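You operate a simulated robot arm through the tools that you are given. There is no shell and no other tool.

The job below is to be done with a simulated two-armed robot. You get a single attempt, and the scene is never put back.

## Task
Mist the soap smear and scrub it off with the red brush.
Fine: mist it with water from the small spray bottle, stood on the table; bottle and brush go back where they stood. Set down upright: small spray bottle, red brush. What is to be rubbed or washed off counts as gone when no trace of it is left.
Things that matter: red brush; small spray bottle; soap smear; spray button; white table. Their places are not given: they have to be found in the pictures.

It is judged by the outcome, as a careful person would: the job done as asked, and still so three seconds after it is handed in. It fails if anything else is knocked over, pushed out of place, dropped, spilled or broken.

## Robot
Two 7-joint arms with fingered hands on one trunk that stands fixed in place. Base frame: the origin is at the foot of the trunk, x ahead of it, y to its left, z up; the work surface is at about z = 80. Lengths are in cm, angles in degrees, forces in N, time in s.
The left shoulder is at [13.9, 17, 108.2], the right one opposite. With the tool pointing down near the work surface each hand reaches from about 42 to 84 cm from the base axis, measured 20 degrees to its own side. Payload 4 kg a hand.
Tool frame (each hand has its own): the origin (TCP) lies between the finger pads and is the grasp point; the fingertips stand 2.6 cm ahead of it; z points along the fingers, y is the line along which they close. The gripper opens to 13.2 cm; its body begins 7.3 cm behind the TCP. The gripper is a hand of 4 fingers: y runs from the thumb to the fingers, the wrist lies at [0, 0, -22.4] in the tool frame, and closing takes about 1.5 s.
Orientation is told as [roll, pitch, yaw] about the base's x, y, z axes, in that order, counted from this pose: with the fingers straight down and closing along the base's y, the tool's x points along the base's -x, its y along +y and its z along -z.

## Interface
- The arms move only by the tool drive_tool. It takes "left_rows", "right_rows" or both (then of equal length, played together; a hand with none holds still); each is a list of rows, each a list of 6 numbers: the turn, a rotation vector about the tool's x, y, z in units of 60 degrees (1.0 is 60 degrees), then the shift along the tool's x, y, z in units of 300 mm (1.0 is 300 mm). In form: [[ax, ay, az, dx, dy, dz], ...]. A call has 1 to 20 rows; each row is the pose to reach, as a shift and turn from the pose commanded when the call began, along the tool's axes at that moment. "left_gripper" and "right_gripper" are, for a hand that has rows, the gripper command, from -1 (shut) to 1 (fully open), values between in proportion, set as the call begins (left out, the last holds). A call with a number of a shift or a turn outside -1 to 1 is refused whole. Each row takes 0.2 s and may step no farther than 5 cm and 8.6 degrees from the row before; otherwise, or with a gripper value out of range, the whole call is refused. Where a pose cannot be reached the arm comes as near as it can. A force on the tool above 40 N (or 10 N above the force at the start of the call, whichever is more), or a blocked arm, ends the call early, and 0.2 s more pass. The fingers move at their own pace (about 10.8 cm/s each) and stop on an object; they squeeze with about 23 N. The grip force told is the motor's: it shows also when the fingers shut on nothing. Time passes only in rows, and 0.2 s behind the last, so rows that repeat a pose let the fingers close. It gives the time, the measured TCP pose, the force on the tool (base axes), the opening and the grip force at its end, in the units of the frame above (readings bear some noise), with the torque about the TCP (base axes, N m) and any sound that the robot's microphone picked up.
- Cameras (640 x 400 px; columns grow to the right, rows downward): "scene" is now at [23.74, -4.95, 127.53]; the picture's right is [-0.51, -0.86, 0.00], its down [-0.45, 0.27, -0.85] and it looks along [0.73, -0.44, -0.53] (base axes); focal length 214 px, centre (320, 200). "left" rides on the left gripper at [-7.3, 0.6, -9.4] in its tool frame; the picture's right is [-0.08, -1.00, 0.00], its down [0.79, -0.06, -0.62] and it looks along [0.61, -0.05, 0.79] (tool axes); focal length 230 px, centre (320, 200). "right" rides on the right gripper at [7.3, 0.5, -9.3] in its tool frame; the picture's right is [-0.08, 1.00, 0.00], its down [-0.79, -0.06, -0.62] and it looks along [-0.61, -0.05, 0.79] (tool axes); focal length 230 px, centre (320, 200).
- grab_frame(camera): a new picture of that camera. The clock stands still meanwhile.
- slide_trunk(by): moves the trunk up (or, below 0, down) by that many cm; the arms and the scene camera ride with it, the base frame stays. It gives what a move gives, with no picture.
- move_fingers(finger1, finger2, finger3, thumb_bend, hand): sets how far each is bent, from 0 (flat) to 100 (curled in); at 30 the hand is open as for a grip, at 70 the pads meet at the TCP. One left out holds its place. A second passes; each finger stops where it meets its share of the squeeze, and holds until it gets a number again. A gripper value or a shape takes the hand back. It gives what a move gives, with no picture; readings hold the bend of each and the force on the fingers (four entries, about 0 where the hand has none), thumb and palm.
- grasp_type(shape, hand): the hand has 4 fingers and takes this shape, open, in about a second: jaw (thumb against the fingers, like two jaws); tri (thumb and two fingers); tip (a fingertip pinch); poke (one finger out to press); point (the index stretched); flat (the hand flat); cup (the hand cupped); fist (a fist). The gripper value then closes the fingers along that shape, each until it touches; the sizes above hold for jaw. It gives what a move gives, with no picture.
- pan_tilt(pan, tilt): turns the head with the scene camera to pan (to the left, within 80 degrees either way) and tilt (down, from -29 to 69), counted from straight ahead of the robot (the tilt from the chest, where the trunk bows). It gives what a move gives.
- pixel_to_xyz(camera, pixels): for up to 12 pixels [column, row] of the newest picture of that camera ("zoom" is the newest enlarged one), the place [x, y, z] in the base frame of the surface seen there, good to about 0.2 cm, but the place of the scene camera against the robot may be out by one fixed shift of up to 1.8 cm in any direction. The clock stands still meanwhile.
- zoom(camera, box): a new picture of the part [left, top, right, bottom] of that camera's present view, enlarged. The clock stands still meanwhile.
- job_done(): hands the job in; it is judged then, once.

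Leave the grippers open and the arms clear of the work at the hand-in unless told otherwise.

The tools are called after "Call:" as a command line: name --argument value ..., lists and objects as JSON in quotes. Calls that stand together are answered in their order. drive_tool: Moves the arms, as the interface text tells. Its arguments: {"type":"object","properties":{"left_rows":{"type":"array"},"left_gripper":{"type":"number"},"right_rows":{"type":"array"},"right_gripper":{"type":"number"}},"required":[]} The other tools are called the same way: slide_trunk (by) moves the trunk up or down; grasp_type (shape, hand) gives the hand a shape; move_fingers (finger1, finger2, finger3, thumb_bend, hand) moves the fingers one by one; pan_tilt (pan, tilt) turns the head that bears the scene camera; grab_frame (camera) takes a picture; pixel_to_xyz (camera, pixels) gives the place of the surface under pixels of a picture; zoom (camera, box) takes an enlarged picture of a part of a camera's view; job_done () hands the job in.

At the start:

```text
clock: 0.0
left_eef_pos: [45.69, -5.66, 116.64]
left_ee_rot: [0.0, -0.1, -0.1]
left_wrist_force: [0.3, -0.4, -0.6]
left_moment: [0.0, -0.03, 0.0]
left_width: 13.18
left_finger_force: 0.0
left_shape: jaw
left_bend: [30.0, 30.0, 30.0, 30.0]
left_finger forces: [0.0, 0.0, 0.0, 0.0, 0.0, 0.0]
right_eef_pos: [43.72, -46.47, 120.29]
right_ee_rot: [0.2, 0.0, -0.2]
right_wrist_force: [0.4, -0.2, -0.1]
right_moment: [0.0, 0.0, -0.01]
right_width: 13.2
right_finger_force: 0.0
right_shape: jaw
right_bend: [30.0, 30.0, 30.0, 30.0]
right_finger forces: [0.0, 0.0, 0.0, 0.0, 0.1, 0.0]
trunk travel left (down, up): [-10.0, 25.1]
head pan, tilt (commanded): [-33.8, 54.7]
```

scene: 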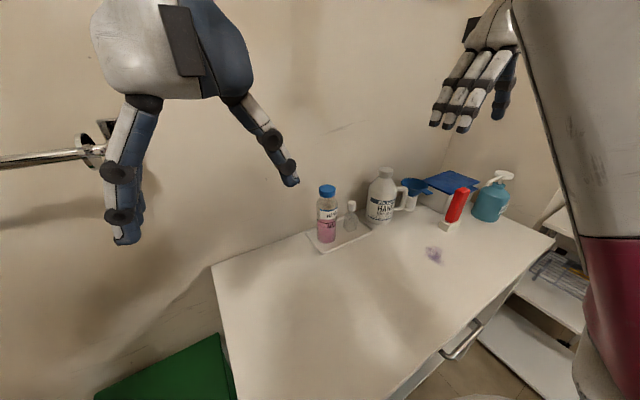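
right: 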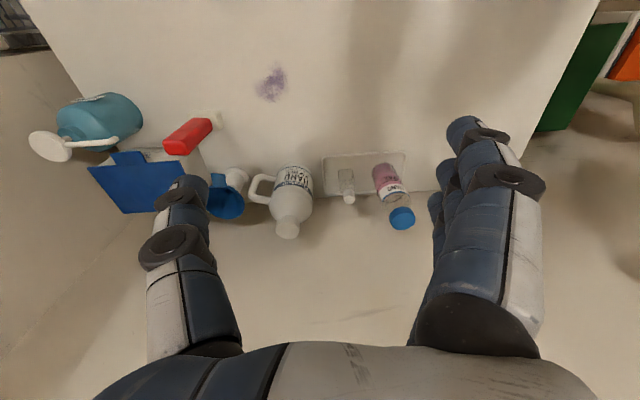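
left: 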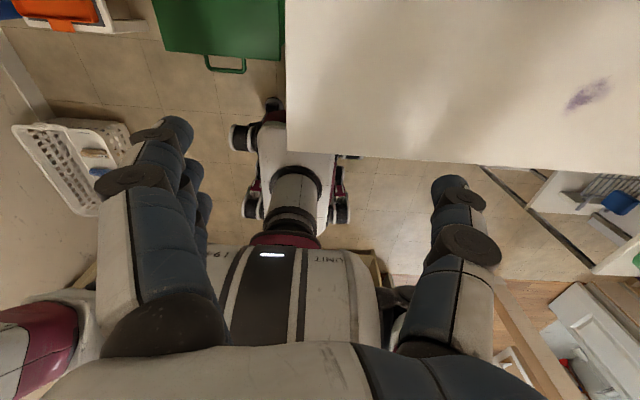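

I see a white table with a purple smear near scene pixel (434,255), a red-handled brush at (455,208), a small clear bottle at (350,215) on a tray, and a teal pump bottle at (492,195). I'll look more closely first.

Call:
zoom --camera "scene" --box '[300, 150, 540, 300]'

Call:
zoom --camera "right" --box '[20, 40, 440, 260]'

```text
2.67 times, centred on (420, 225) of scene
```

zoom: 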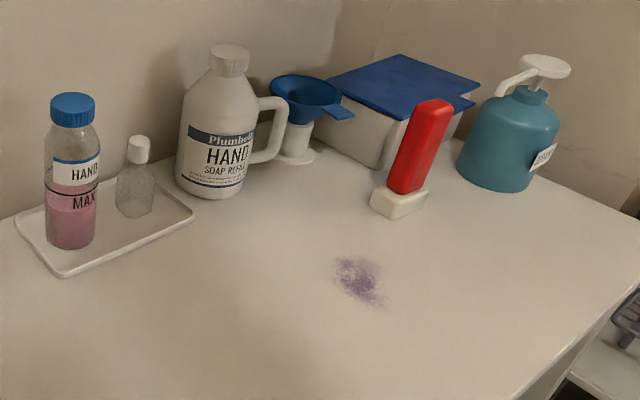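

```text
1.52 times, centred on (230, 150) of right
```

zoom: 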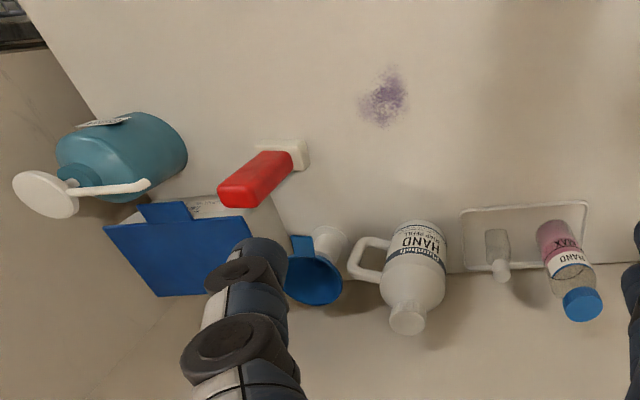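

The small clear bottle with a white top stands on the tray. I'll measure positions in both the scene and right-camera pictures.

Call:
pixel_to_xyz --camera "zoom" --pixels '[[385, 98], [392, 70], [375, 122], [280, 146], [240, 190], [285, 160], [497, 250], [502, 276], [492, 228], [468, 212], [585, 208], [520, 205]]'

Call:
pixel_to_xyz --camera "scene" --pixels '[[434, 255], [449, 228], [462, 189], [455, 208], [350, 224], [352, 206], [327, 225], [327, 188], [321, 251], [370, 232], [212, 266], [554, 237]]'

```text
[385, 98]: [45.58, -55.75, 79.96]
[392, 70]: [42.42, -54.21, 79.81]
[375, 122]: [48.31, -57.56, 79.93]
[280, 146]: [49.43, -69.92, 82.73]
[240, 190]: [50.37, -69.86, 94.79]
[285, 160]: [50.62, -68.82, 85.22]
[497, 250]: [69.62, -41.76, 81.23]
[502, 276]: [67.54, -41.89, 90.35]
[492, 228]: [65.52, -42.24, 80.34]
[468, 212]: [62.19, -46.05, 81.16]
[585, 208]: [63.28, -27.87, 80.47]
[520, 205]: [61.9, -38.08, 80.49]
```

```text
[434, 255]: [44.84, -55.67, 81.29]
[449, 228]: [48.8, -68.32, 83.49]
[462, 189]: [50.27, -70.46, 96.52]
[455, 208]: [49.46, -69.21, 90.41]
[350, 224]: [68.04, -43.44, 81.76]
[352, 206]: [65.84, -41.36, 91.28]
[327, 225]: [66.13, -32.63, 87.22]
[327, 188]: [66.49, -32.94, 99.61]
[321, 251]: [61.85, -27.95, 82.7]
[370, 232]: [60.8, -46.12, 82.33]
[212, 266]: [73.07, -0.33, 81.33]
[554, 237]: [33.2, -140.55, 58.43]
```

The right-camera readings put the table at z≈80 (scene reads ~1.4 cm high). Smear ≈ (45.5,-55.8), brush ≈ (50,-69.5), bottle ≈ (67,-42). I'll zoom on the bottle and its neighbours to find the nozzle direction and the gaps.

Call:
zoom --camera "right" --box '[310, 140, 430, 215]'

Call:
zoom --camera "scene" --box '[310, 175, 400, 255]'

```text
5.33 times, centred on (370, 178) of right
```

zoom: 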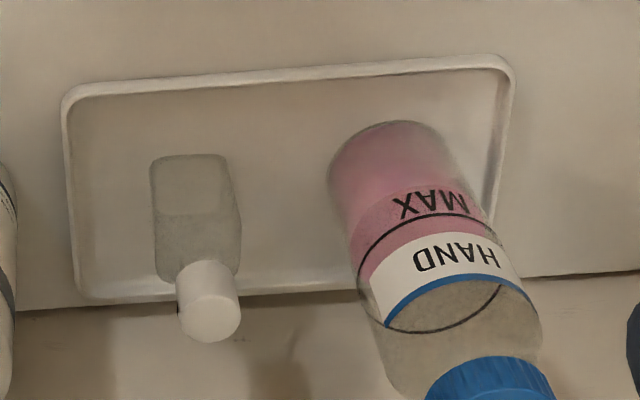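

```text
5.00 times, centred on (355, 215) of scene
```

zoom: 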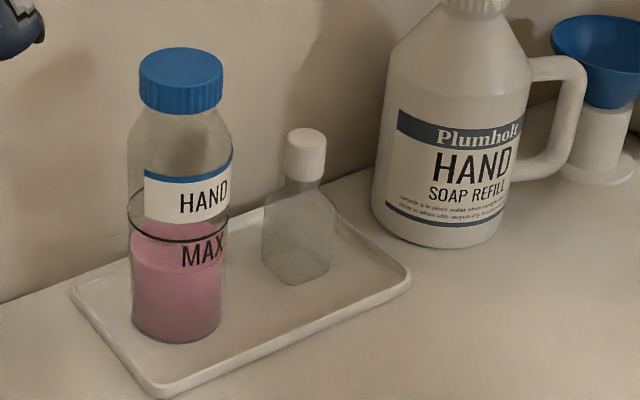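

The bottle body is roughly rectangular with a cylindrical white top; a tiny dark dot shows on the −y side of the cap (178,310 in zoom). I'll bring the right hand closer to (54,-43,102) to see it well with the right camera.

Call:
drive_tool --right_rows '[[0, 0, 0, -0.057, 0.019, 0.1], [0, 0, 0, -0.114, 0.038, 0.2], [0, 0, 0, -0.171, 0.057, 0.3], [0, 0, 0, -0.228, 0.076, 0.4], [0, 0, 0, -0.285, 0.095, 0.5], [0, 0, 0, -0.343, 0.115, 0.6], [0, 0, 0, -0.343, 0.115, 0.6]]' --right_gripper 1

Call:
grab_frame --camera "right"

```text
clock: 1.6
left_eef_pos: [45.59, -5.6, 116.59]
left_ee_rot: [0.0, 0.0, 0.1]
left_wrist_force: [-0.3, 0.4, 0.3]
left_moment: [0.0, 0.03, -0.01]
left_width: 13.19
left_finger_force: 0.1
left_shape: jaw
left_bend: [30.0, 30.0, 30.0, 30.0]
left_finger forces: [0.0, 0.1, 0.0, 0.0, 0.1, 0.0]
right_eef_pos: [54.03, -42.82, 102.29]
right_ee_rot: [0.2, -0.1, -0.1]
right_wrist_force: [-0.6, 1.0, 0.5]
right_moment: [0.02, -0.03, -0.04]
right_width: 13.24
right_finger_force: 0.0
right_shape: jaw
right_bend: [30.0, 30.0, 30.0, 30.0]
right_finger forces: [0.0, 0.0, 0.0, 0.1, 0.0, 0.0]
trunk travel left (down, up): [-10.0, 25.1]
head pan, tilt (commanded): [-33.8, 54.7]
```

```text
taken
```

right: 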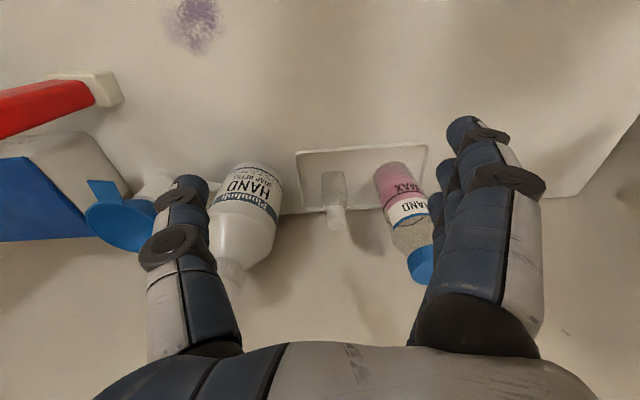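

I'll zoom on the bottle at (335,200).

Call:
zoom --camera "right" --box '[290, 140, 450, 240]'

Call:
pixel_to_xyz --camera "zoom" --pixels '[[170, 175], [170, 230], [180, 260], [190, 320], [135, 130], [215, 130], [410, 120], [530, 480], [45, 60], [535, 30], [70, 300], [560, 230]]'

Call:
pixel_to_xyz --camera "right" --pixels '[[245, 165], [235, 270], [240, 215], [222, 220], [120, 205], [155, 185], [110, 90], [65, 80], [195, 22], [420, 265], [385, 170], [405, 205]]'

```text
4.00 times, centred on (370, 190) of right
```

zoom: 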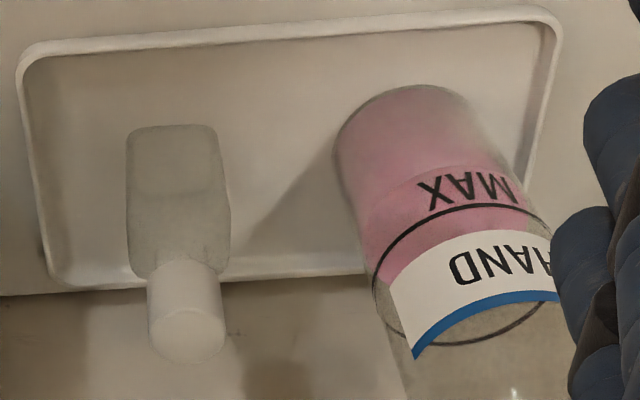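

```text
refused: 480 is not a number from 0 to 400
```

```text
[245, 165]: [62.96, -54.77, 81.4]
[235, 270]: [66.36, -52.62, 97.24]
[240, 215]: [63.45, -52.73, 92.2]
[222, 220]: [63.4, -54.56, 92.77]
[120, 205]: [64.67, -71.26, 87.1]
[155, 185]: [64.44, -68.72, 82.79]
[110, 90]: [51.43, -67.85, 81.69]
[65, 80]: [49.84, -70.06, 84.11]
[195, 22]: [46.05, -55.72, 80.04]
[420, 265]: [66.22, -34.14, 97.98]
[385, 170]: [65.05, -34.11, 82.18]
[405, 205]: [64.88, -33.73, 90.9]
```

Call:
pixel_to_xyz --camera "zoom" --pixels '[[130, 150], [170, 230], [220, 150], [150, 300], [222, 300], [188, 335], [185, 280], [30, 50], [555, 30], [55, 275], [232, 220], [133, 240]]'

Call:
pixel_to_xyz --camera "right" --pixels '[[300, 300], [340, 320], [320, 260], [325, 240], [290, 225], [275, 185], [215, 195], [270, 215], [210, 175], [360, 230], [450, 300], [280, 300]]'

```text
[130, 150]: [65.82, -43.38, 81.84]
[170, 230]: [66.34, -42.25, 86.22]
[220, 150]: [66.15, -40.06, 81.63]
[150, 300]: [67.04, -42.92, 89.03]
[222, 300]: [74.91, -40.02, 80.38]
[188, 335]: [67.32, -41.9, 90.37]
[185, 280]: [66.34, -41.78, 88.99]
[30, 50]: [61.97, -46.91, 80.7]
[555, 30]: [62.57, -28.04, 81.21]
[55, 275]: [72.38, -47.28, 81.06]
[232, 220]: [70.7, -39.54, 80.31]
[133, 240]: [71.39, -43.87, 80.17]
```

```text
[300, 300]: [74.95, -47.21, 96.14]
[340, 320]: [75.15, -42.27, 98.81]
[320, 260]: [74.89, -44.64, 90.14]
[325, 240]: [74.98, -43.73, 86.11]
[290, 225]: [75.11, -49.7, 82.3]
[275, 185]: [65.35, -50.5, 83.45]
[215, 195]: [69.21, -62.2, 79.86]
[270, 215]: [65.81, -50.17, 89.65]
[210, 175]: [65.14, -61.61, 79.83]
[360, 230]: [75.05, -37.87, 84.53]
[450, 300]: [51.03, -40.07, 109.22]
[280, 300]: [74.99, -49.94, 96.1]
```

The wall is at x≈75, the bottle body spans y −43.6…−40, front x≈66, top z≈90.4. Zooming on the cap to look for a nozzle.

Call:
zoom --camera "right" --box '[315, 165, 363, 235]'

Call:
zoom --camera "scene" --box '[335, 192, 367, 236]'

```text
5.71 times, centred on (339, 200) of right
```

zoom: 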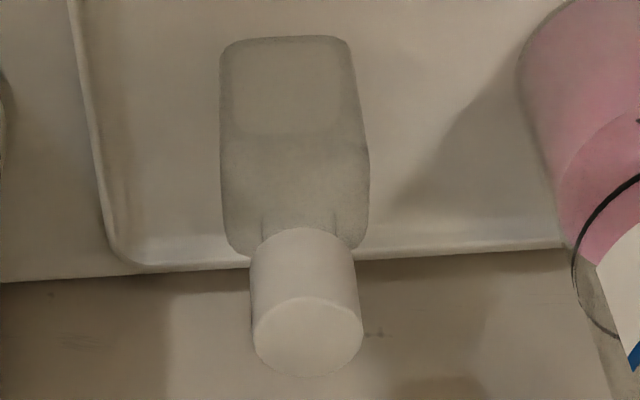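

```text
9.09 times, centred on (351, 214) of scene
```

zoom: 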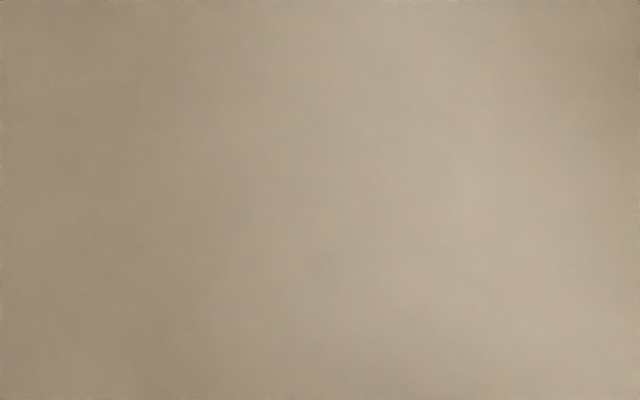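

No nozzle visible from the front. I'll look from the −y side: move to about (56,-54,108) with yaw ~54°, staying above the tall refill bottle.

Call:
drive_tool --right_rows '[[0, 0, -0.1, 0, 0, -0.1], [0, 0, -0.2, -0.01, -0.06, -0.19], [0, 0, -0.32, -0.02, -0.12, -0.2], [0, 0, -0.45, -0.03, -0.18, -0.2], [0, 0, -0.58, -0.045, -0.24, -0.2], [0, 0, -0.71, -0.06, -0.3, -0.2], [0, 0, -0.82, -0.07, -0.36, -0.2], [0, 0, -0.9, -0.077, -0.376, -0.2], [0, 0, -0.9, -0.077, -0.376, -0.2]]'

Call:
grab_frame --camera "right"

Call:
grab_frame --camera "scene"

```text
clock: 3.6
left_eef_pos: [45.67, -5.62, 116.61]
left_ee_rot: [0.0, -0.1, 0.0]
left_wrist_force: [0.2, 0.8, 0.3]
left_moment: [0.0, 0.01, -0.03]
left_width: 13.17
left_finger_force: 0.0
left_shape: jaw
left_bend: [30.0, 30.0, 30.0, 30.0]
left_finger forces: [0.1, 0.1, 0.0, 0.1, 0.0, 0.0]
right_eef_pos: [59.63, -55.11, 107.9]
right_ee_rot: [0.2, -0.1, 53.8]
right_wrist_force: [-0.4, -0.3, -0.1]
right_moment: [-0.02, 0.01, 0.0]
right_width: 13.18
right_finger_force: 0.1
right_shape: jaw
right_bend: [30.0, 30.0, 30.0, 30.0]
right_finger forces: [0.1, 0.0, 0.0, 0.0, 0.0, 0.0]
right hand out of reach, approached as far as the arm can: row 6, 7, 8, 9
trunk travel left (down, up): [-10.0, 25.1]
head pan, tilt (commanded): [-33.8, 54.7]
```

```text
taken
```

right: 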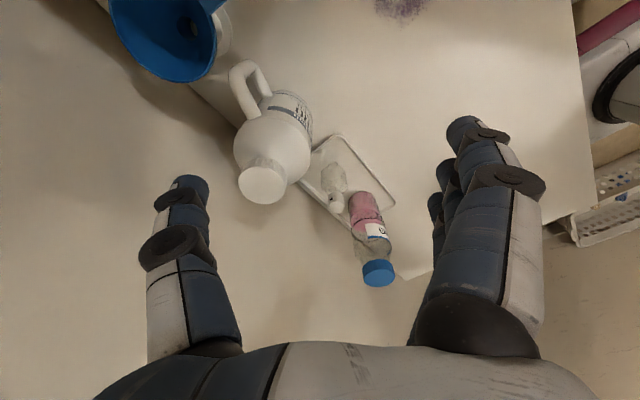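

```text
taken
```

scene: 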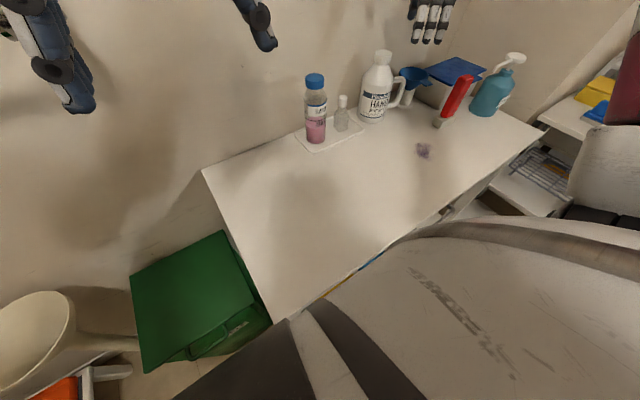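

The right hand reached (59.6,-55.1,107.9); the cap is at about (336,205). Zooming on it.

Call:
zoom --camera "right" --box '[300, 150, 380, 220]'

Call:
zoom --camera "scene" --box '[290, 40, 540, 190]'

```text
5.71 times, centred on (340, 185) of right
```

zoom: 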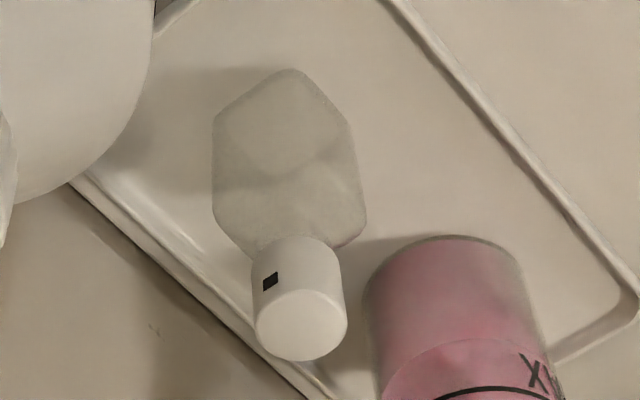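

```text
2.56 times, centred on (415, 115) of scene
```

zoom: 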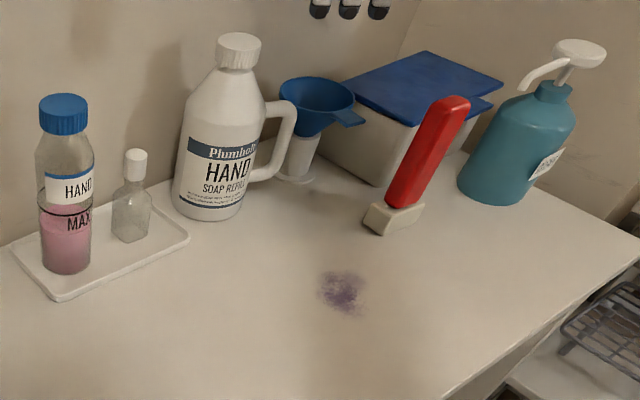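

The dark square at (270,282) on the cap is the nozzle. I'll re-zoom the right view and measure it and the cap.

Call:
zoom --camera "right" --box '[300, 150, 380, 220]'

Call:
pixel_to_xyz --camera "zoom" --pixels '[[270, 282], [302, 330], [262, 325], [340, 325], [302, 295], [302, 355], [258, 260], [295, 72], [218, 115], [350, 130], [215, 205], [285, 235]]'

```text
5.71 times, centred on (340, 185) of right
```

zoom: 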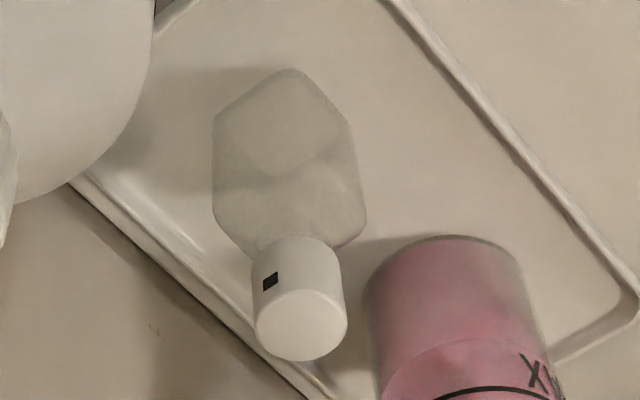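

```text
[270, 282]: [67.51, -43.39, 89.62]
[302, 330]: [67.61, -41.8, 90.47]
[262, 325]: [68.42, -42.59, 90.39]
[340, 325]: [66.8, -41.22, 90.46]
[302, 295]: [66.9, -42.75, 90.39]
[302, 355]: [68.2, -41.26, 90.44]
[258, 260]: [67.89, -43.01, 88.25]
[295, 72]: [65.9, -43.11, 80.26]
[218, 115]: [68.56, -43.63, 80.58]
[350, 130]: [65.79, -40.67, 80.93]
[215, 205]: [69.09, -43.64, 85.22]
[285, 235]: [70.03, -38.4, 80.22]
```

The nozzle is on the −y side of the cap (cap centre ≈ (67.6,−42.0), top z 90.45). So placing the bottle on the table at the +y side of the smear without rotating it aims it at the smear. I want to know the size of my own hand before reaching between bottles, so I'll look at it with the head.

Call:
pan_tilt --pan -50 --tilt 25

Call:
grab_frame --camera "scene"

```text
clock: 4.5
left_eef_pos: [45.74, -5.58, 116.68]
left_ee_rot: [0.0, 0.0, 0.1]
left_wrist_force: [0.0, -0.8, -0.8]
left_moment: [0.02, -0.02, 0.02]
left_width: 13.21
left_finger_force: 0.1
left_shape: jaw
left_bend: [30.0, 30.0, 30.0, 30.0]
left_finger forces: [0.0, 0.0, 0.0, 0.1, 0.0, 0.0]
right_eef_pos: [59.57, -55.0, 107.93]
right_ee_rot: [0.3, -0.1, 53.8]
right_wrist_force: [0.7, -0.1, 0.3]
right_moment: [-0.02, 0.02, -0.01]
right_width: 13.2
right_finger_force: 0.1
right_shape: jaw
right_bend: [30.0, 30.0, 30.0, 30.0]
right_finger forces: [0.0, 0.1, 0.0, 0.1, 0.1, 0.1]
trunk travel left (down, up): [-10.0, 25.1]
head pan, tilt (commanded): [-50.0, 25.0]
```

```text
taken
```

scene: 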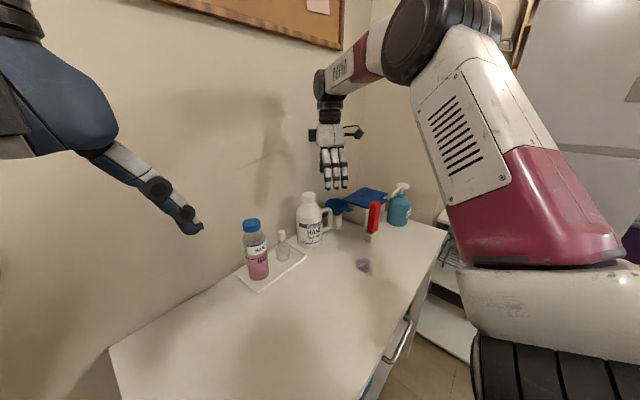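

Call:
zoom --camera "scene" --box '[270, 60, 430, 200]'

Call:
pixel_to_xyz --camera "zoom" --pixels '[[200, 260], [245, 250], [300, 250], [200, 305], [250, 310], [280, 305], [300, 300], [190, 190], [290, 190], [230, 355], [260, 365], [290, 360]]'

```text
2.86 times, centred on (350, 130) of scene
```

zoom: 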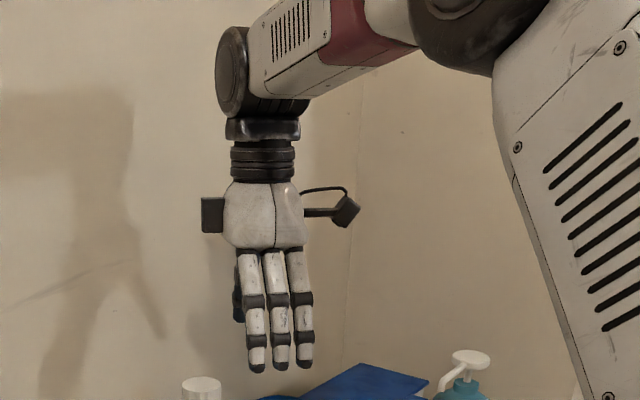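

```text
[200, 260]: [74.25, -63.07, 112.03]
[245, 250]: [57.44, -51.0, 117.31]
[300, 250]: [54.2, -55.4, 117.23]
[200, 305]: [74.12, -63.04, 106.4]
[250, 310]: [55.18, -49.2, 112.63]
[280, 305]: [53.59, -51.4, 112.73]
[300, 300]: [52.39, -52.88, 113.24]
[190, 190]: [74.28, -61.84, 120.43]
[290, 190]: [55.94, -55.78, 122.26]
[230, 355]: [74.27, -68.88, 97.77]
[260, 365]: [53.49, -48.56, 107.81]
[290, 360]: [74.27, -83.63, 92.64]
```

The view shows the palm about 7.6 cm wide across the fingers with the camera and a box on either side; a straight-down reach between the pink bottle and the refill would bump. I'll approach tilted from the front (pitch ≈ −60, closing along y). First return to yaw 0 at about (50,-42,108).

Call:
drive_tool --right_rows '[[0, 0, 0.13, -0.02, 0.07, 0], [0, 0, 0.26, -0.045, 0.147, 0], [0, 0, 0.39, -0.07, 0.22, 0], [0, 0, 0.52, -0.092, 0.294, 0], [0, 0, 0.65, -0.115, 0.367, 0], [0, 0, 0.78, -0.138, 0.44, 0], [0, 0, 0.9, -0.161, 0.514, 0], [0, 0, 0.9, -0.161, 0.514, 0]]'

```text
clock: 6.3
left_eef_pos: [45.83, -5.64, 116.59]
left_ee_rot: [0.0, 0.0, 0.0]
left_wrist_force: [-0.1, 0.9, -0.6]
left_moment: [0.0, 0.02, 0.01]
left_width: 13.19
left_finger_force: 0.2
left_shape: jaw
left_bend: [30.0, 30.0, 30.0, 30.0]
left_finger forces: [0.0, 0.1, 0.0, 0.1, 0.0, 0.1]
right_eef_pos: [50.04, -42.02, 108.11]
right_ee_rot: [0.3, 0.0, -0.3]
right_wrist_force: [0.0, -0.7, -0.8]
right_moment: [0.03, 0.03, 0.01]
right_width: 13.19
right_finger_force: 0.2
right_shape: jaw
right_bend: [30.0, 30.0, 30.0, 30.0]
right_finger forces: [0.0, 0.0, 0.0, 0.0, 0.1, 0.0]
trunk travel left (down, up): [-10.0, 25.1]
head pan, tilt (commanded): [-50.0, 25.0]
```

At (50,-42,108) with yaw 0. Now I pitch the fingers forward by 60° while lowering to about (52,-42,102).

Call:
drive_tool --right_rows '[[0, -0.125, 0, -0.008, 0, 0.025], [0, -0.25, 0, -0.016, 0, 0.05], [0, -0.375, 0, -0.024, 0, 0.075], [0, -0.5, 0, -0.032, 0, 0.1], [0, -0.625, 0, -0.04, 0, 0.125], [0, -0.75, 0, -0.048, 0, 0.15], [0, -0.875, 0, -0.058, 0, 0.175], [0, -1.0, 0, -0.067, 0, 0.2], [0, -1.0, 0, -0.067, 0, 0.2]]'

Call:
grab_frame --camera "right"

Call:
grab_frame --camera "scene"

```text
clock: 8.3
left_eef_pos: [45.67, -5.63, 116.6]
left_ee_rot: [-0.1, 0.0, 0.0]
left_wrist_force: [0.5, 0.4, 0.0]
left_moment: [-0.01, -0.05, 0.04]
left_width: 13.19
left_finger_force: 0.0
left_shape: jaw
left_bend: [30.0, 30.0, 30.0, 30.0]
left_finger forces: [0.0, 0.1, 0.0, 0.0, 0.0, 0.0]
right_eef_pos: [60.48, -44.52, 114.83]
right_ee_rot: [13.3, -50.5, -18.5]
right_wrist_force: [0.2, -0.2, 0.1]
right_moment: [0.03, -0.02, 0.0]
right_width: 13.22
right_finger_force: 0.0
right_shape: jaw
right_bend: [30.0, 30.0, 30.0, 30.0]
right_finger forces: [0.0, 0.0, 0.1, 0.0, 0.0, 0.0]
right hand out of reach, approached as far as the arm can: row 4, 5, 6, 7, 8, 9
trunk travel left (down, up): [-10.0, 25.1]
head pan, tilt (commanded): [-50.0, 25.0]
```

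```text
taken
```

right: 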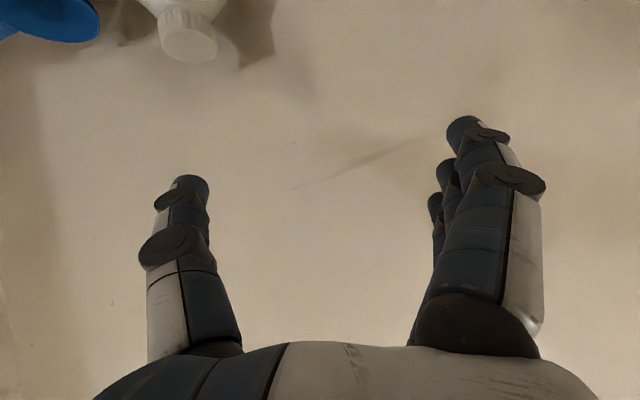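

```text
taken
```

scene: 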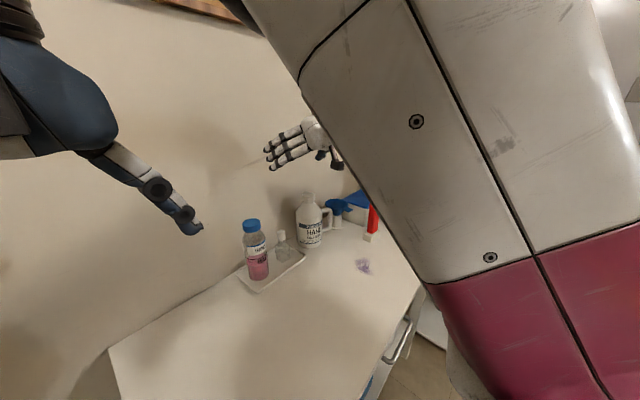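

Part of that was out of reach (hand ended at pitch −50, roll 13, yaw −18). I'll try a milder pitch of −45 farther forward, at about (60,-42,100).

Call:
drive_tool --right_rows '[[-0.0015, 0.023, -0.039, 0.081, 0.0014, 0.058], [-0.003, 0.046, -0.078, 0.163, 0.003, 0.116], [-0.0046, 0.068, -0.117, 0.244, 0.0042, 0.175], [-0.006, 0.091, -0.156, 0.326, 0.0056, 0.233], [-0.0077, 0.114, -0.195, 0.407, 0.0071, 0.291], [-0.0077, 0.114, -0.195, 0.407, 0.0071, 0.291]]'

Call:
grab_frame --camera "scene"

```text
clock: 9.8
left_eef_pos: [45.83, -5.71, 116.63]
left_ee_rot: [0.0, -0.1, 0.0]
left_wrist_force: [-1.0, -0.5, -1.0]
left_moment: [0.02, 0.02, -0.01]
left_width: 13.2
left_finger_force: 0.2
left_shape: jaw
left_bend: [30.0, 30.0, 30.0, 30.0]
left_finger forces: [0.0, 0.0, 0.0, 0.0, 0.0, 0.1]
right_eef_pos: [66.69, -39.08, 109.56]
right_ee_rot: [-1.8, -43.5, 1.6]
right_wrist_force: [-0.2, 0.3, 0.1]
right_moment: [-0.01, 0.0, -0.03]
right_width: 13.19
right_finger_force: 0.1
right_shape: jaw
right_bend: [30.0, 30.0, 30.0, 30.0]
right_finger forces: [0.0, 0.1, 0.0, 0.1, 0.0, 0.0]
right hand out of reach, approached as far as the arm can: row 1, 2, 3, 4, 5, 6
trunk travel left (down, up): [-10.0, 25.1]
head pan, tilt (commanded): [-50.0, 25.0]
```

```text
taken
```

scene: 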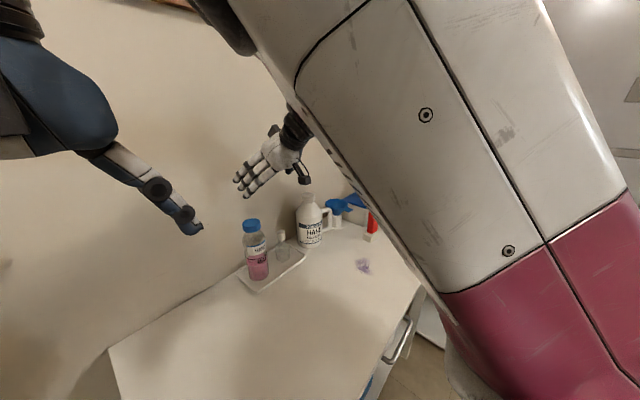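

The arm cannot easily do the forward pitch here. Before deciding how to grip, I want true hand dimensions; I'll turn the head toward the left hand, which has the same build.

Call:
pan_tilt --pan -15 --tilt 25

Call:
grab_frame --camera "scene"

```text
clock: 10.8
left_eef_pos: [45.82, -5.62, 116.61]
left_ee_rot: [0.0, -0.1, 0.0]
left_wrist_force: [-0.3, 0.4, 0.2]
left_moment: [0.0, 0.01, -0.01]
left_width: 13.21
left_finger_force: 0.1
left_shape: jaw
left_bend: [30.0, 30.0, 30.0, 30.0]
left_finger forces: [0.1, 0.1, 0.1, 0.0, 0.0, 0.0]
right_eef_pos: [66.69, -38.88, 109.88]
right_ee_rot: [-1.6, -44.0, 1.5]
right_wrist_force: [0.2, -0.4, 0.1]
right_moment: [0.0, 0.0, -0.03]
right_width: 13.18
right_finger_force: 0.1
right_shape: jaw
right_bend: [30.0, 30.0, 30.0, 30.0]
right_finger forces: [0.0, 0.0, 0.1, 0.0, 0.0, 0.0]
trunk travel left (down, up): [-10.0, 25.1]
head pan, tilt (commanded): [-15.0, 25.0]
```

```text
taken
```

scene: 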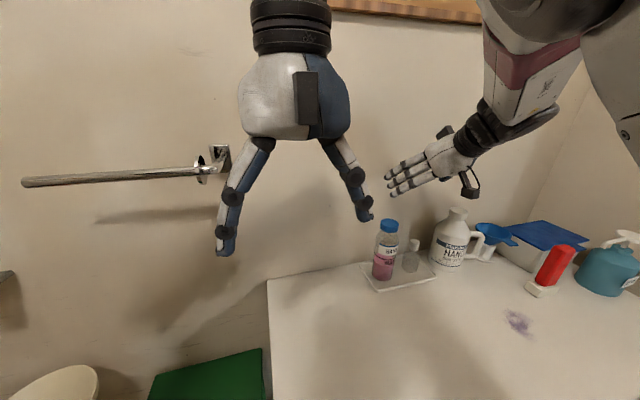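

Call:
pixel_to_xyz --camera "scene" --pixels '[[243, 105], [248, 130], [345, 130], [349, 105], [262, 145], [325, 145], [222, 250], [235, 195], [366, 216], [355, 178], [306, 100], [300, 135]]'

Call:
zoom --camera "scene" --box '[380, 80, 520, 220]'

```text
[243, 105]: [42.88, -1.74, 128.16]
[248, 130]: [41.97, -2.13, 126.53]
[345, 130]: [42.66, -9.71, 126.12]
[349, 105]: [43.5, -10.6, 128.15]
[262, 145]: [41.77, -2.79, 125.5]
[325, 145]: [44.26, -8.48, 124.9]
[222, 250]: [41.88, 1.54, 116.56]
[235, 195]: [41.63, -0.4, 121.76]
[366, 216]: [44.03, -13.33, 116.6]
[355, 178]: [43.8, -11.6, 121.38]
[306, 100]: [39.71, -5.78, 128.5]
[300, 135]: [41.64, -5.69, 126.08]
```

```text
2.86 times, centred on (450, 150) of scene
```

zoom: 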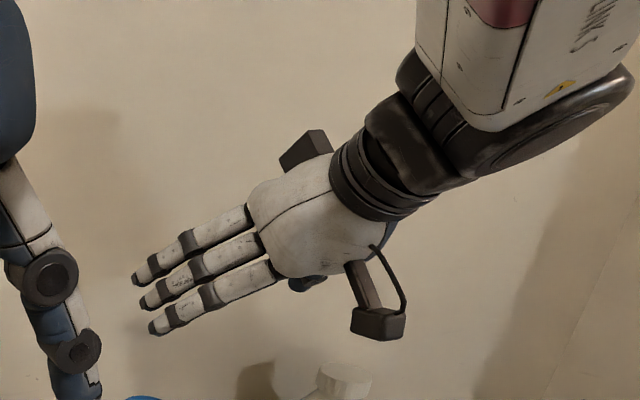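

Measurements of the left hand show the palm is only about ±4.4 cm along y and the fingers ±3–7 cm, so a straight-down grasp at yaw 0 fits between the pink bottle (edge y≈−36.4) and the refill (edge ≈−49.7). I'll go back to a vertical hand at about (60,-42.8,112).

Call:
drive_tool --right_rows '[[0, 0.1222, 0, 0.019, -0.022, -0.034], [0, 0.2444, 0, 0.037, -0.044, -0.069], [0, 0.3666, 0, 0.056, -0.066, -0.103], [0, 0.4888, 0, 0.075, -0.088, -0.137], [0, 0.611, 0, 0.093, -0.11, -0.172], [0, 0.7333, 0, 0.112, -0.13, -0.206], [0, 0.7333, 0, 0.112, -0.13, -0.206]]' --right_gripper 0

Call:
pan_tilt --pan -30 --tilt 30

Call:
grab_frame --camera "scene"

Call:
grab_frame --camera "right"

```text
clock: 12.4
left_eef_pos: [45.67, -5.66, 116.6]
left_ee_rot: [0.0, -0.2, 0.0]
left_wrist_force: [-0.1, -0.3, -0.3]
left_moment: [0.01, -0.03, 0.02]
left_width: 13.2
left_finger_force: 0.0
left_shape: jaw
left_bend: [30.0, 30.0, 30.0, 30.0]
left_finger forces: [0.1, 0.0, 0.0, 0.1, 0.0, 0.1]
right_eef_pos: [60.7, -41.92, 112.36]
right_ee_rot: [-3.2, -0.4, 1.8]
right_wrist_force: [-0.6, 0.3, -0.4]
right_moment: [0.0, -0.02, -0.01]
right_width: 6.66
right_finger_force: 0.1
right_shape: jaw
right_bend: [73.0, 73.0, 73.0, 70.0]
right_finger forces: [0.1, 0.1, 0.0, 0.0, 0.0, 0.0]
trunk travel left (down, up): [-10.0, 25.1]
head pan, tilt (commanded): [-15.0, 25.0]
```

```text
clock: 13.1
left_eef_pos: [45.75, -5.59, 116.66]
left_ee_rot: [0.0, -0.1, 0.1]
left_wrist_force: [0.0, -0.6, 0.4]
left_moment: [0.01, 0.02, 0.02]
left_width: 13.19
left_finger_force: 0.0
left_shape: jaw
left_bend: [30.0, 30.0, 30.0, 30.0]
left_finger forces: [0.0, 0.0, 0.0, 0.0, 0.0, 0.0]
right_eef_pos: [60.71, -41.86, 112.41]
right_ee_rot: [-3.2, -0.5, 1.8]
right_wrist_force: [1.4, 0.0, 0.2]
right_moment: [0.02, 0.01, 0.01]
right_width: 6.7
right_finger_force: 0.0
right_shape: jaw
right_bend: [73.0, 73.0, 73.0, 70.0]
right_finger forces: [0.0, 0.0, 0.0, 0.1, 0.1, 0.0]
trunk travel left (down, up): [-10.0, 25.1]
head pan, tilt (commanded): [-30.0, 30.0]
```

```text
taken
```

scene: 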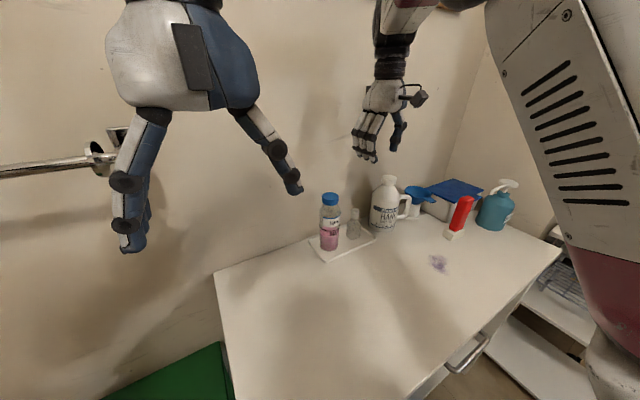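

```text
taken
```

right: 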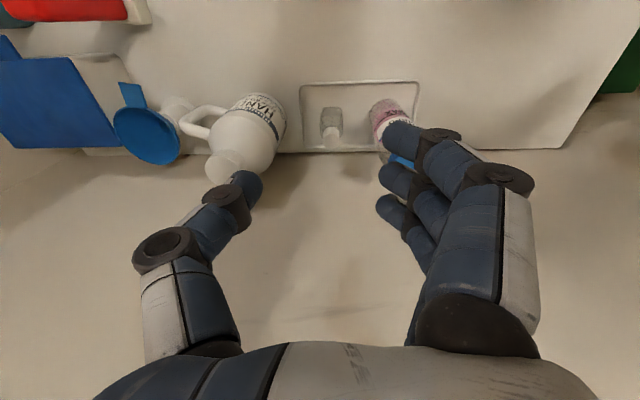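

At opening 6.7 the knuckles stay flared (outer ±6.6 cm), too wide for the 13 cm gap at low height. I'll try the "tip" shape here in free air and look at it.

Call:
grasp_type --hand "right" --shape "tip"

Call:
grab_frame --camera "right"

Call:
zoom --camera "scene" --box '[320, 50, 460, 180]'

```text
clock: 14.0
left_eef_pos: [45.76, -5.64, 116.61]
left_ee_rot: [0.0, 0.1, 0.0]
left_wrist_force: [-0.3, -0.3, 1.0]
left_moment: [0.0, -0.04, 0.01]
left_width: 13.18
left_finger_force: 0.1
left_shape: jaw
left_bend: [30.0, 30.0, 30.0, 30.0]
left_finger forces: [0.0, 0.0, 0.0, 0.1, 0.0, 0.0]
right_eef_pos: [60.8, -41.94, 112.43]
right_ee_rot: [-3.2, -0.5, 1.8]
right_wrist_force: [-0.1, -0.7, -0.2]
right_moment: [-0.02, 0.04, 0.0]
right_width: 13.19
right_finger_force: 0.0
right_shape: tip
right_bend: [0.0, 30.0, 0.0, 30.0]
right_finger forces: [0.0, 0.1, 0.1, 0.1, 0.0, 0.0]
trunk travel left (down, up): [-10.0, 25.1]
head pan, tilt (commanded): [-30.0, 30.0]
```

```text
taken
```

right: 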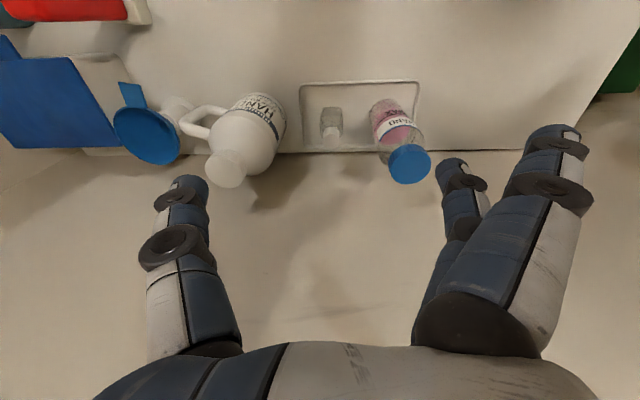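

```text
3.08 times, centred on (390, 115) of scene
```

zoom: 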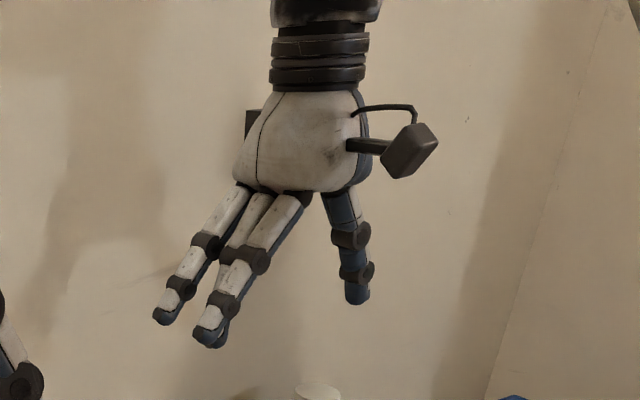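

In "tip", fingers 1 and 3 stretch outward while finger 2 and the thumb pinch. I'll try direct finger bends of 60 to see how the hand looks.

Call:
move_fingers --hand "right" --finger1 60 --finger2 60 --finger3 60 --thumb_bend 60

Call:
grab_frame --camera "right"

Call:
zoom --camera "scene" --box '[320, 50, 460, 180]'

```text
clock: 15.0
left_eef_pos: [45.77, -5.61, 116.57]
left_ee_rot: [0.0, 0.0, 0.0]
left_wrist_force: [0.7, -0.7, 0.0]
left_moment: [0.02, -0.01, -0.02]
left_width: 13.21
left_finger_force: 0.0
left_shape: jaw
left_bend: [30.0, 30.0, 30.0, 30.0]
left_finger forces: [0.0, 0.0, 0.0, 0.0, 0.0, 0.1]
right_eef_pos: [60.79, -41.95, 112.42]
right_ee_rot: [-3.2, -0.5, 1.8]
right_wrist_force: [0.1, 0.3, 0.7]
right_moment: [0.0, 0.0, 0.03]
right_width: 4.0
right_finger_force: 0.0
right_shape: fingers
right_bend: [60.0, 60.0, 60.0, 60.0]
right_finger forces: [0.0, 0.1, 0.0, 0.0, 0.0, 0.0]
trunk travel left (down, up): [-10.0, 25.1]
head pan, tilt (commanded): [-30.0, 30.0]
```

```text
taken
```

right: 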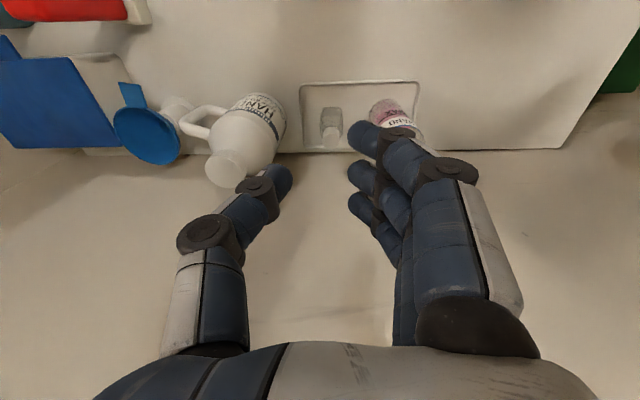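

```text
3.08 times, centred on (390, 115) of scene
```

zoom: 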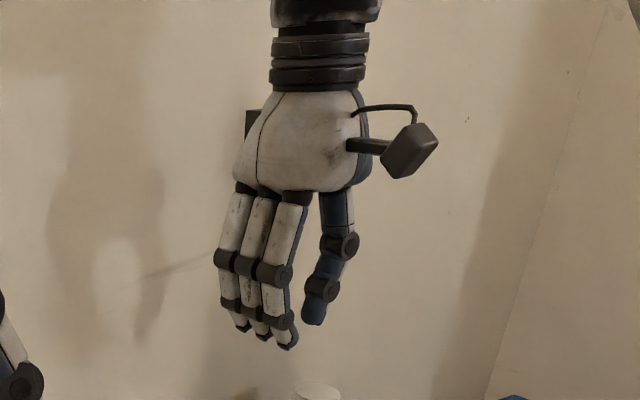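

Direct bending narrows the whole hand nicely (knuckles come in). I'll set fingers at 54 and thumb at 50 for entry, then straighten the hand (cancel roll −3.2, yaw 1.8) and move above the bottle at (67.4,-42.4,104).

Call:
move_fingers --hand "right" --finger1 54 --finger2 54 --finger3 54 --thumb_bend 50

Call:
drive_tool --right_rows '[[-0.018, 0.003, 0.01, -0.055, -0.004, 0.07], [-0.036, 0.006, 0.02, -0.11, -0.008, 0.14], [-0.053, 0.008, 0.03, -0.166, -0.012, 0.21], [-0.053, 0.008, 0.03, -0.222, -0.017, 0.28], [-0.053, 0.008, 0.03, -0.222, -0.017, 0.28]]'

Call:
grab_frame --camera "right"

Call:
grab_frame --camera "scene"

```text
clock: 16.0
left_eef_pos: [45.61, -5.68, 116.68]
left_ee_rot: [0.0, 0.0, 0.0]
left_wrist_force: [0.8, -0.4, 0.0]
left_moment: [0.0, 0.0, -0.01]
left_width: 13.21
left_finger_force: 0.0
left_shape: jaw
left_bend: [30.0, 30.0, 30.0, 30.0]
left_finger forces: [0.0, 0.1, 0.1, 0.0, 0.1, 0.0]
right_eef_pos: [60.76, -41.95, 112.4]
right_ee_rot: [-3.2, -0.5, 1.8]
right_wrist_force: [0.2, -0.4, 0.6]
right_moment: [-0.01, 0.01, 0.01]
right_width: 6.34
right_finger_force: 0.2
right_shape: fingers
right_bend: [54.0, 54.0, 54.0, 50.0]
right_finger forces: [0.0, 0.1, 0.1, 0.0, 0.1, 0.1]
trunk travel left (down, up): [-10.0, 25.1]
head pan, tilt (commanded): [-30.0, 30.0]
```

```text
clock: 17.2
left_eef_pos: [45.66, -5.58, 116.65]
left_ee_rot: [-0.1, -0.1, -0.1]
left_wrist_force: [0.9, 0.7, 0.1]
left_moment: [-0.02, -0.01, 0.02]
left_width: 13.19
left_finger_force: 0.1
left_shape: jaw
left_bend: [30.0, 30.0, 30.0, 30.0]
left_finger forces: [0.0, 0.0, 0.0, 0.0, 0.0, 0.0]
right_eef_pos: [67.38, -42.71, 104.18]
right_ee_rot: [0.0, -0.2, 0.1]
right_wrist_force: [-0.6, 0.3, 0.8]
right_moment: [0.0, -0.03, 0.0]
right_width: 6.36
right_finger_force: 0.0
right_shape: fingers
right_bend: [54.0, 54.0, 54.0, 50.0]
right_finger forces: [0.0, 0.1, 0.0, 0.0, 0.0, 0.0]
trunk travel left (down, up): [-10.0, 25.1]
head pan, tilt (commanded): [-30.0, 30.0]
```

```text
taken
```

right: 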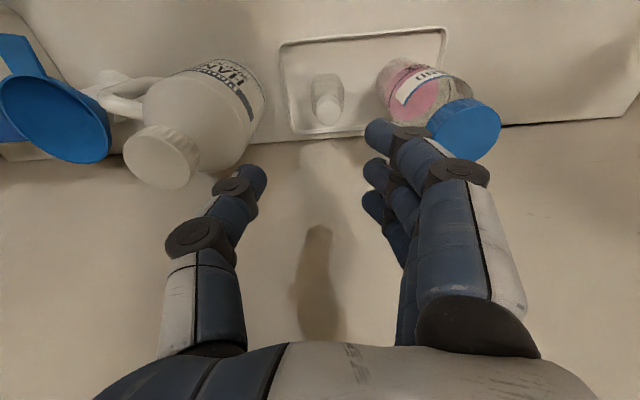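

```text
taken
```

scene: 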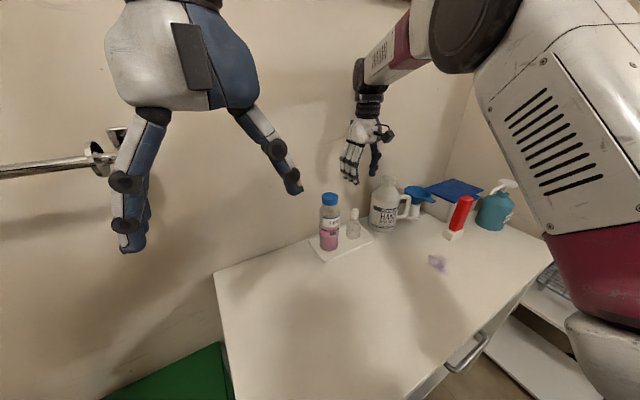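

I'm above the bottle. I'll re-measure cap, pink bottle, and refill edges from this close view.

Call:
zoom --camera "right" --box '[220, 20, 480, 170]'

Call:
pixel_to_xyz --camera "right" --pixels '[[328, 113], [328, 85], [318, 85], [339, 85], [380, 85], [382, 95], [392, 112], [430, 115], [262, 95], [255, 120], [240, 140], [190, 150]]'

```text
2.46 times, centred on (350, 95) of right
```

zoom: 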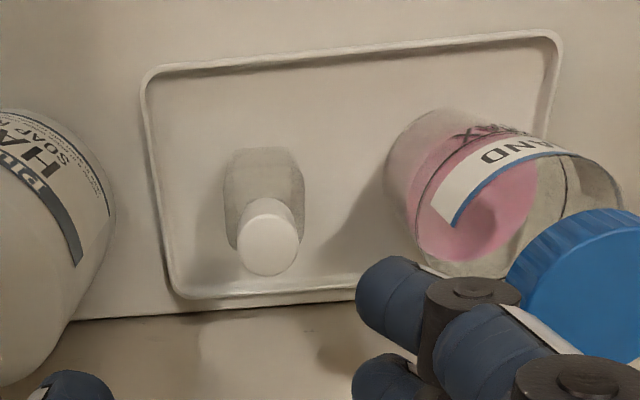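

```text
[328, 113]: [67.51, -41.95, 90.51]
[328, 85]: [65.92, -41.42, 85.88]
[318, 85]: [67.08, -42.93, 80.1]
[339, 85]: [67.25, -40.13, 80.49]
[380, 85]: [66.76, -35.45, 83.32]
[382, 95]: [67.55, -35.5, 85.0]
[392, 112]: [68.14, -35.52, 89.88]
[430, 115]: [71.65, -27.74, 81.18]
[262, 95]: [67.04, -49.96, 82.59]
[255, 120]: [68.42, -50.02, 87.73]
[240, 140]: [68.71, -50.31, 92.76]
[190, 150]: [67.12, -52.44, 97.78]
```

Refined: pink edge y≈−35.5, refill edge ≈−50, bottle centre ≈(67.5,−41.9). I'll centre the hand at y≈−42.0 and lower to z≈93 first, then check.

Call:
drive_tool --right_rows '[[0, 0, 0, 0, 0.024, 0.06], [0, 0, 0, 0, 0.024, 0.13], [0, 0, 0, 0, 0.024, 0.2], [0, 0, 0, 0, 0.024, 0.28], [0, 0, 0, 0, 0.024, 0.36], [0, 0, 0, 0, 0.024, 0.36]]'

Call:
grab_frame --camera "right"

Call:
zoom --camera "scene" --box '[300, 110, 440, 270]'

```text
clock: 18.6
left_eef_pos: [45.7, -5.57, 116.62]
left_ee_rot: [0.0, -0.1, 0.0]
left_wrist_force: [0.4, 0.3, 0.1]
left_moment: [-0.02, -0.03, 0.01]
left_width: 13.2
left_finger_force: 0.1
left_shape: jaw
left_bend: [30.0, 30.0, 30.0, 30.0]
left_finger forces: [0.1, 0.0, 0.0, 0.0, 0.0, 0.0]
right_eef_pos: [67.48, -41.87, 93.27]
right_ee_rot: [0.0, -0.1, 0.0]
right_wrist_force: [1.0, 0.6, 0.2]
right_moment: [0.01, 0.0, 0.01]
right_width: 6.35
right_finger_force: 0.0
right_shape: fingers
right_bend: [54.0, 54.0, 54.0, 50.0]
right_finger forces: [0.1, 0.1, 0.0, 0.0, 0.1, 0.0]
trunk travel left (down, up): [-10.0, 25.1]
head pan, tilt (commanded): [-30.0, 30.0]
```

```text
taken
```

right: 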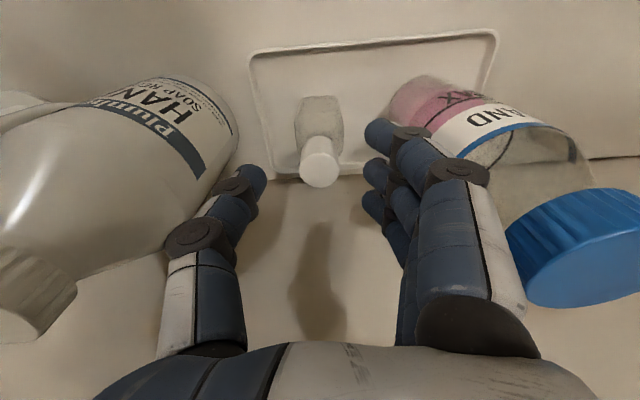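

```text
2.50 times, centred on (370, 190) of scene
```

zoom: 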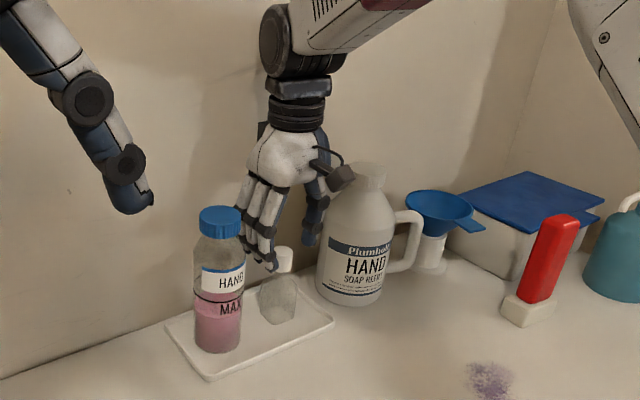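

Clear so far. I'll check the blue cap's left edge position against the palm width before going lower.

Call:
pixel_to_xyz --camera "right" --pixels '[[508, 232], [512, 255], [525, 300], [560, 210], [600, 260], [395, 95], [400, 110], [238, 130], [220, 170], [150, 250], [60, 260], [320, 168]]'

```text
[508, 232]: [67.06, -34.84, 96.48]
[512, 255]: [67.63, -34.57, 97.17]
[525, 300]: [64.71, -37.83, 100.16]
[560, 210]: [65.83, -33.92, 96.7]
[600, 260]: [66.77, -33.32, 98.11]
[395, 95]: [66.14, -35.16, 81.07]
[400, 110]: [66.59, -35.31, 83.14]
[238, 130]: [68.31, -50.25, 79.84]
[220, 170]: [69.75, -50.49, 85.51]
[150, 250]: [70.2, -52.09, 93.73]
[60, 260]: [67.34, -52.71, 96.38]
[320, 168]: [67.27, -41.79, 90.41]
```

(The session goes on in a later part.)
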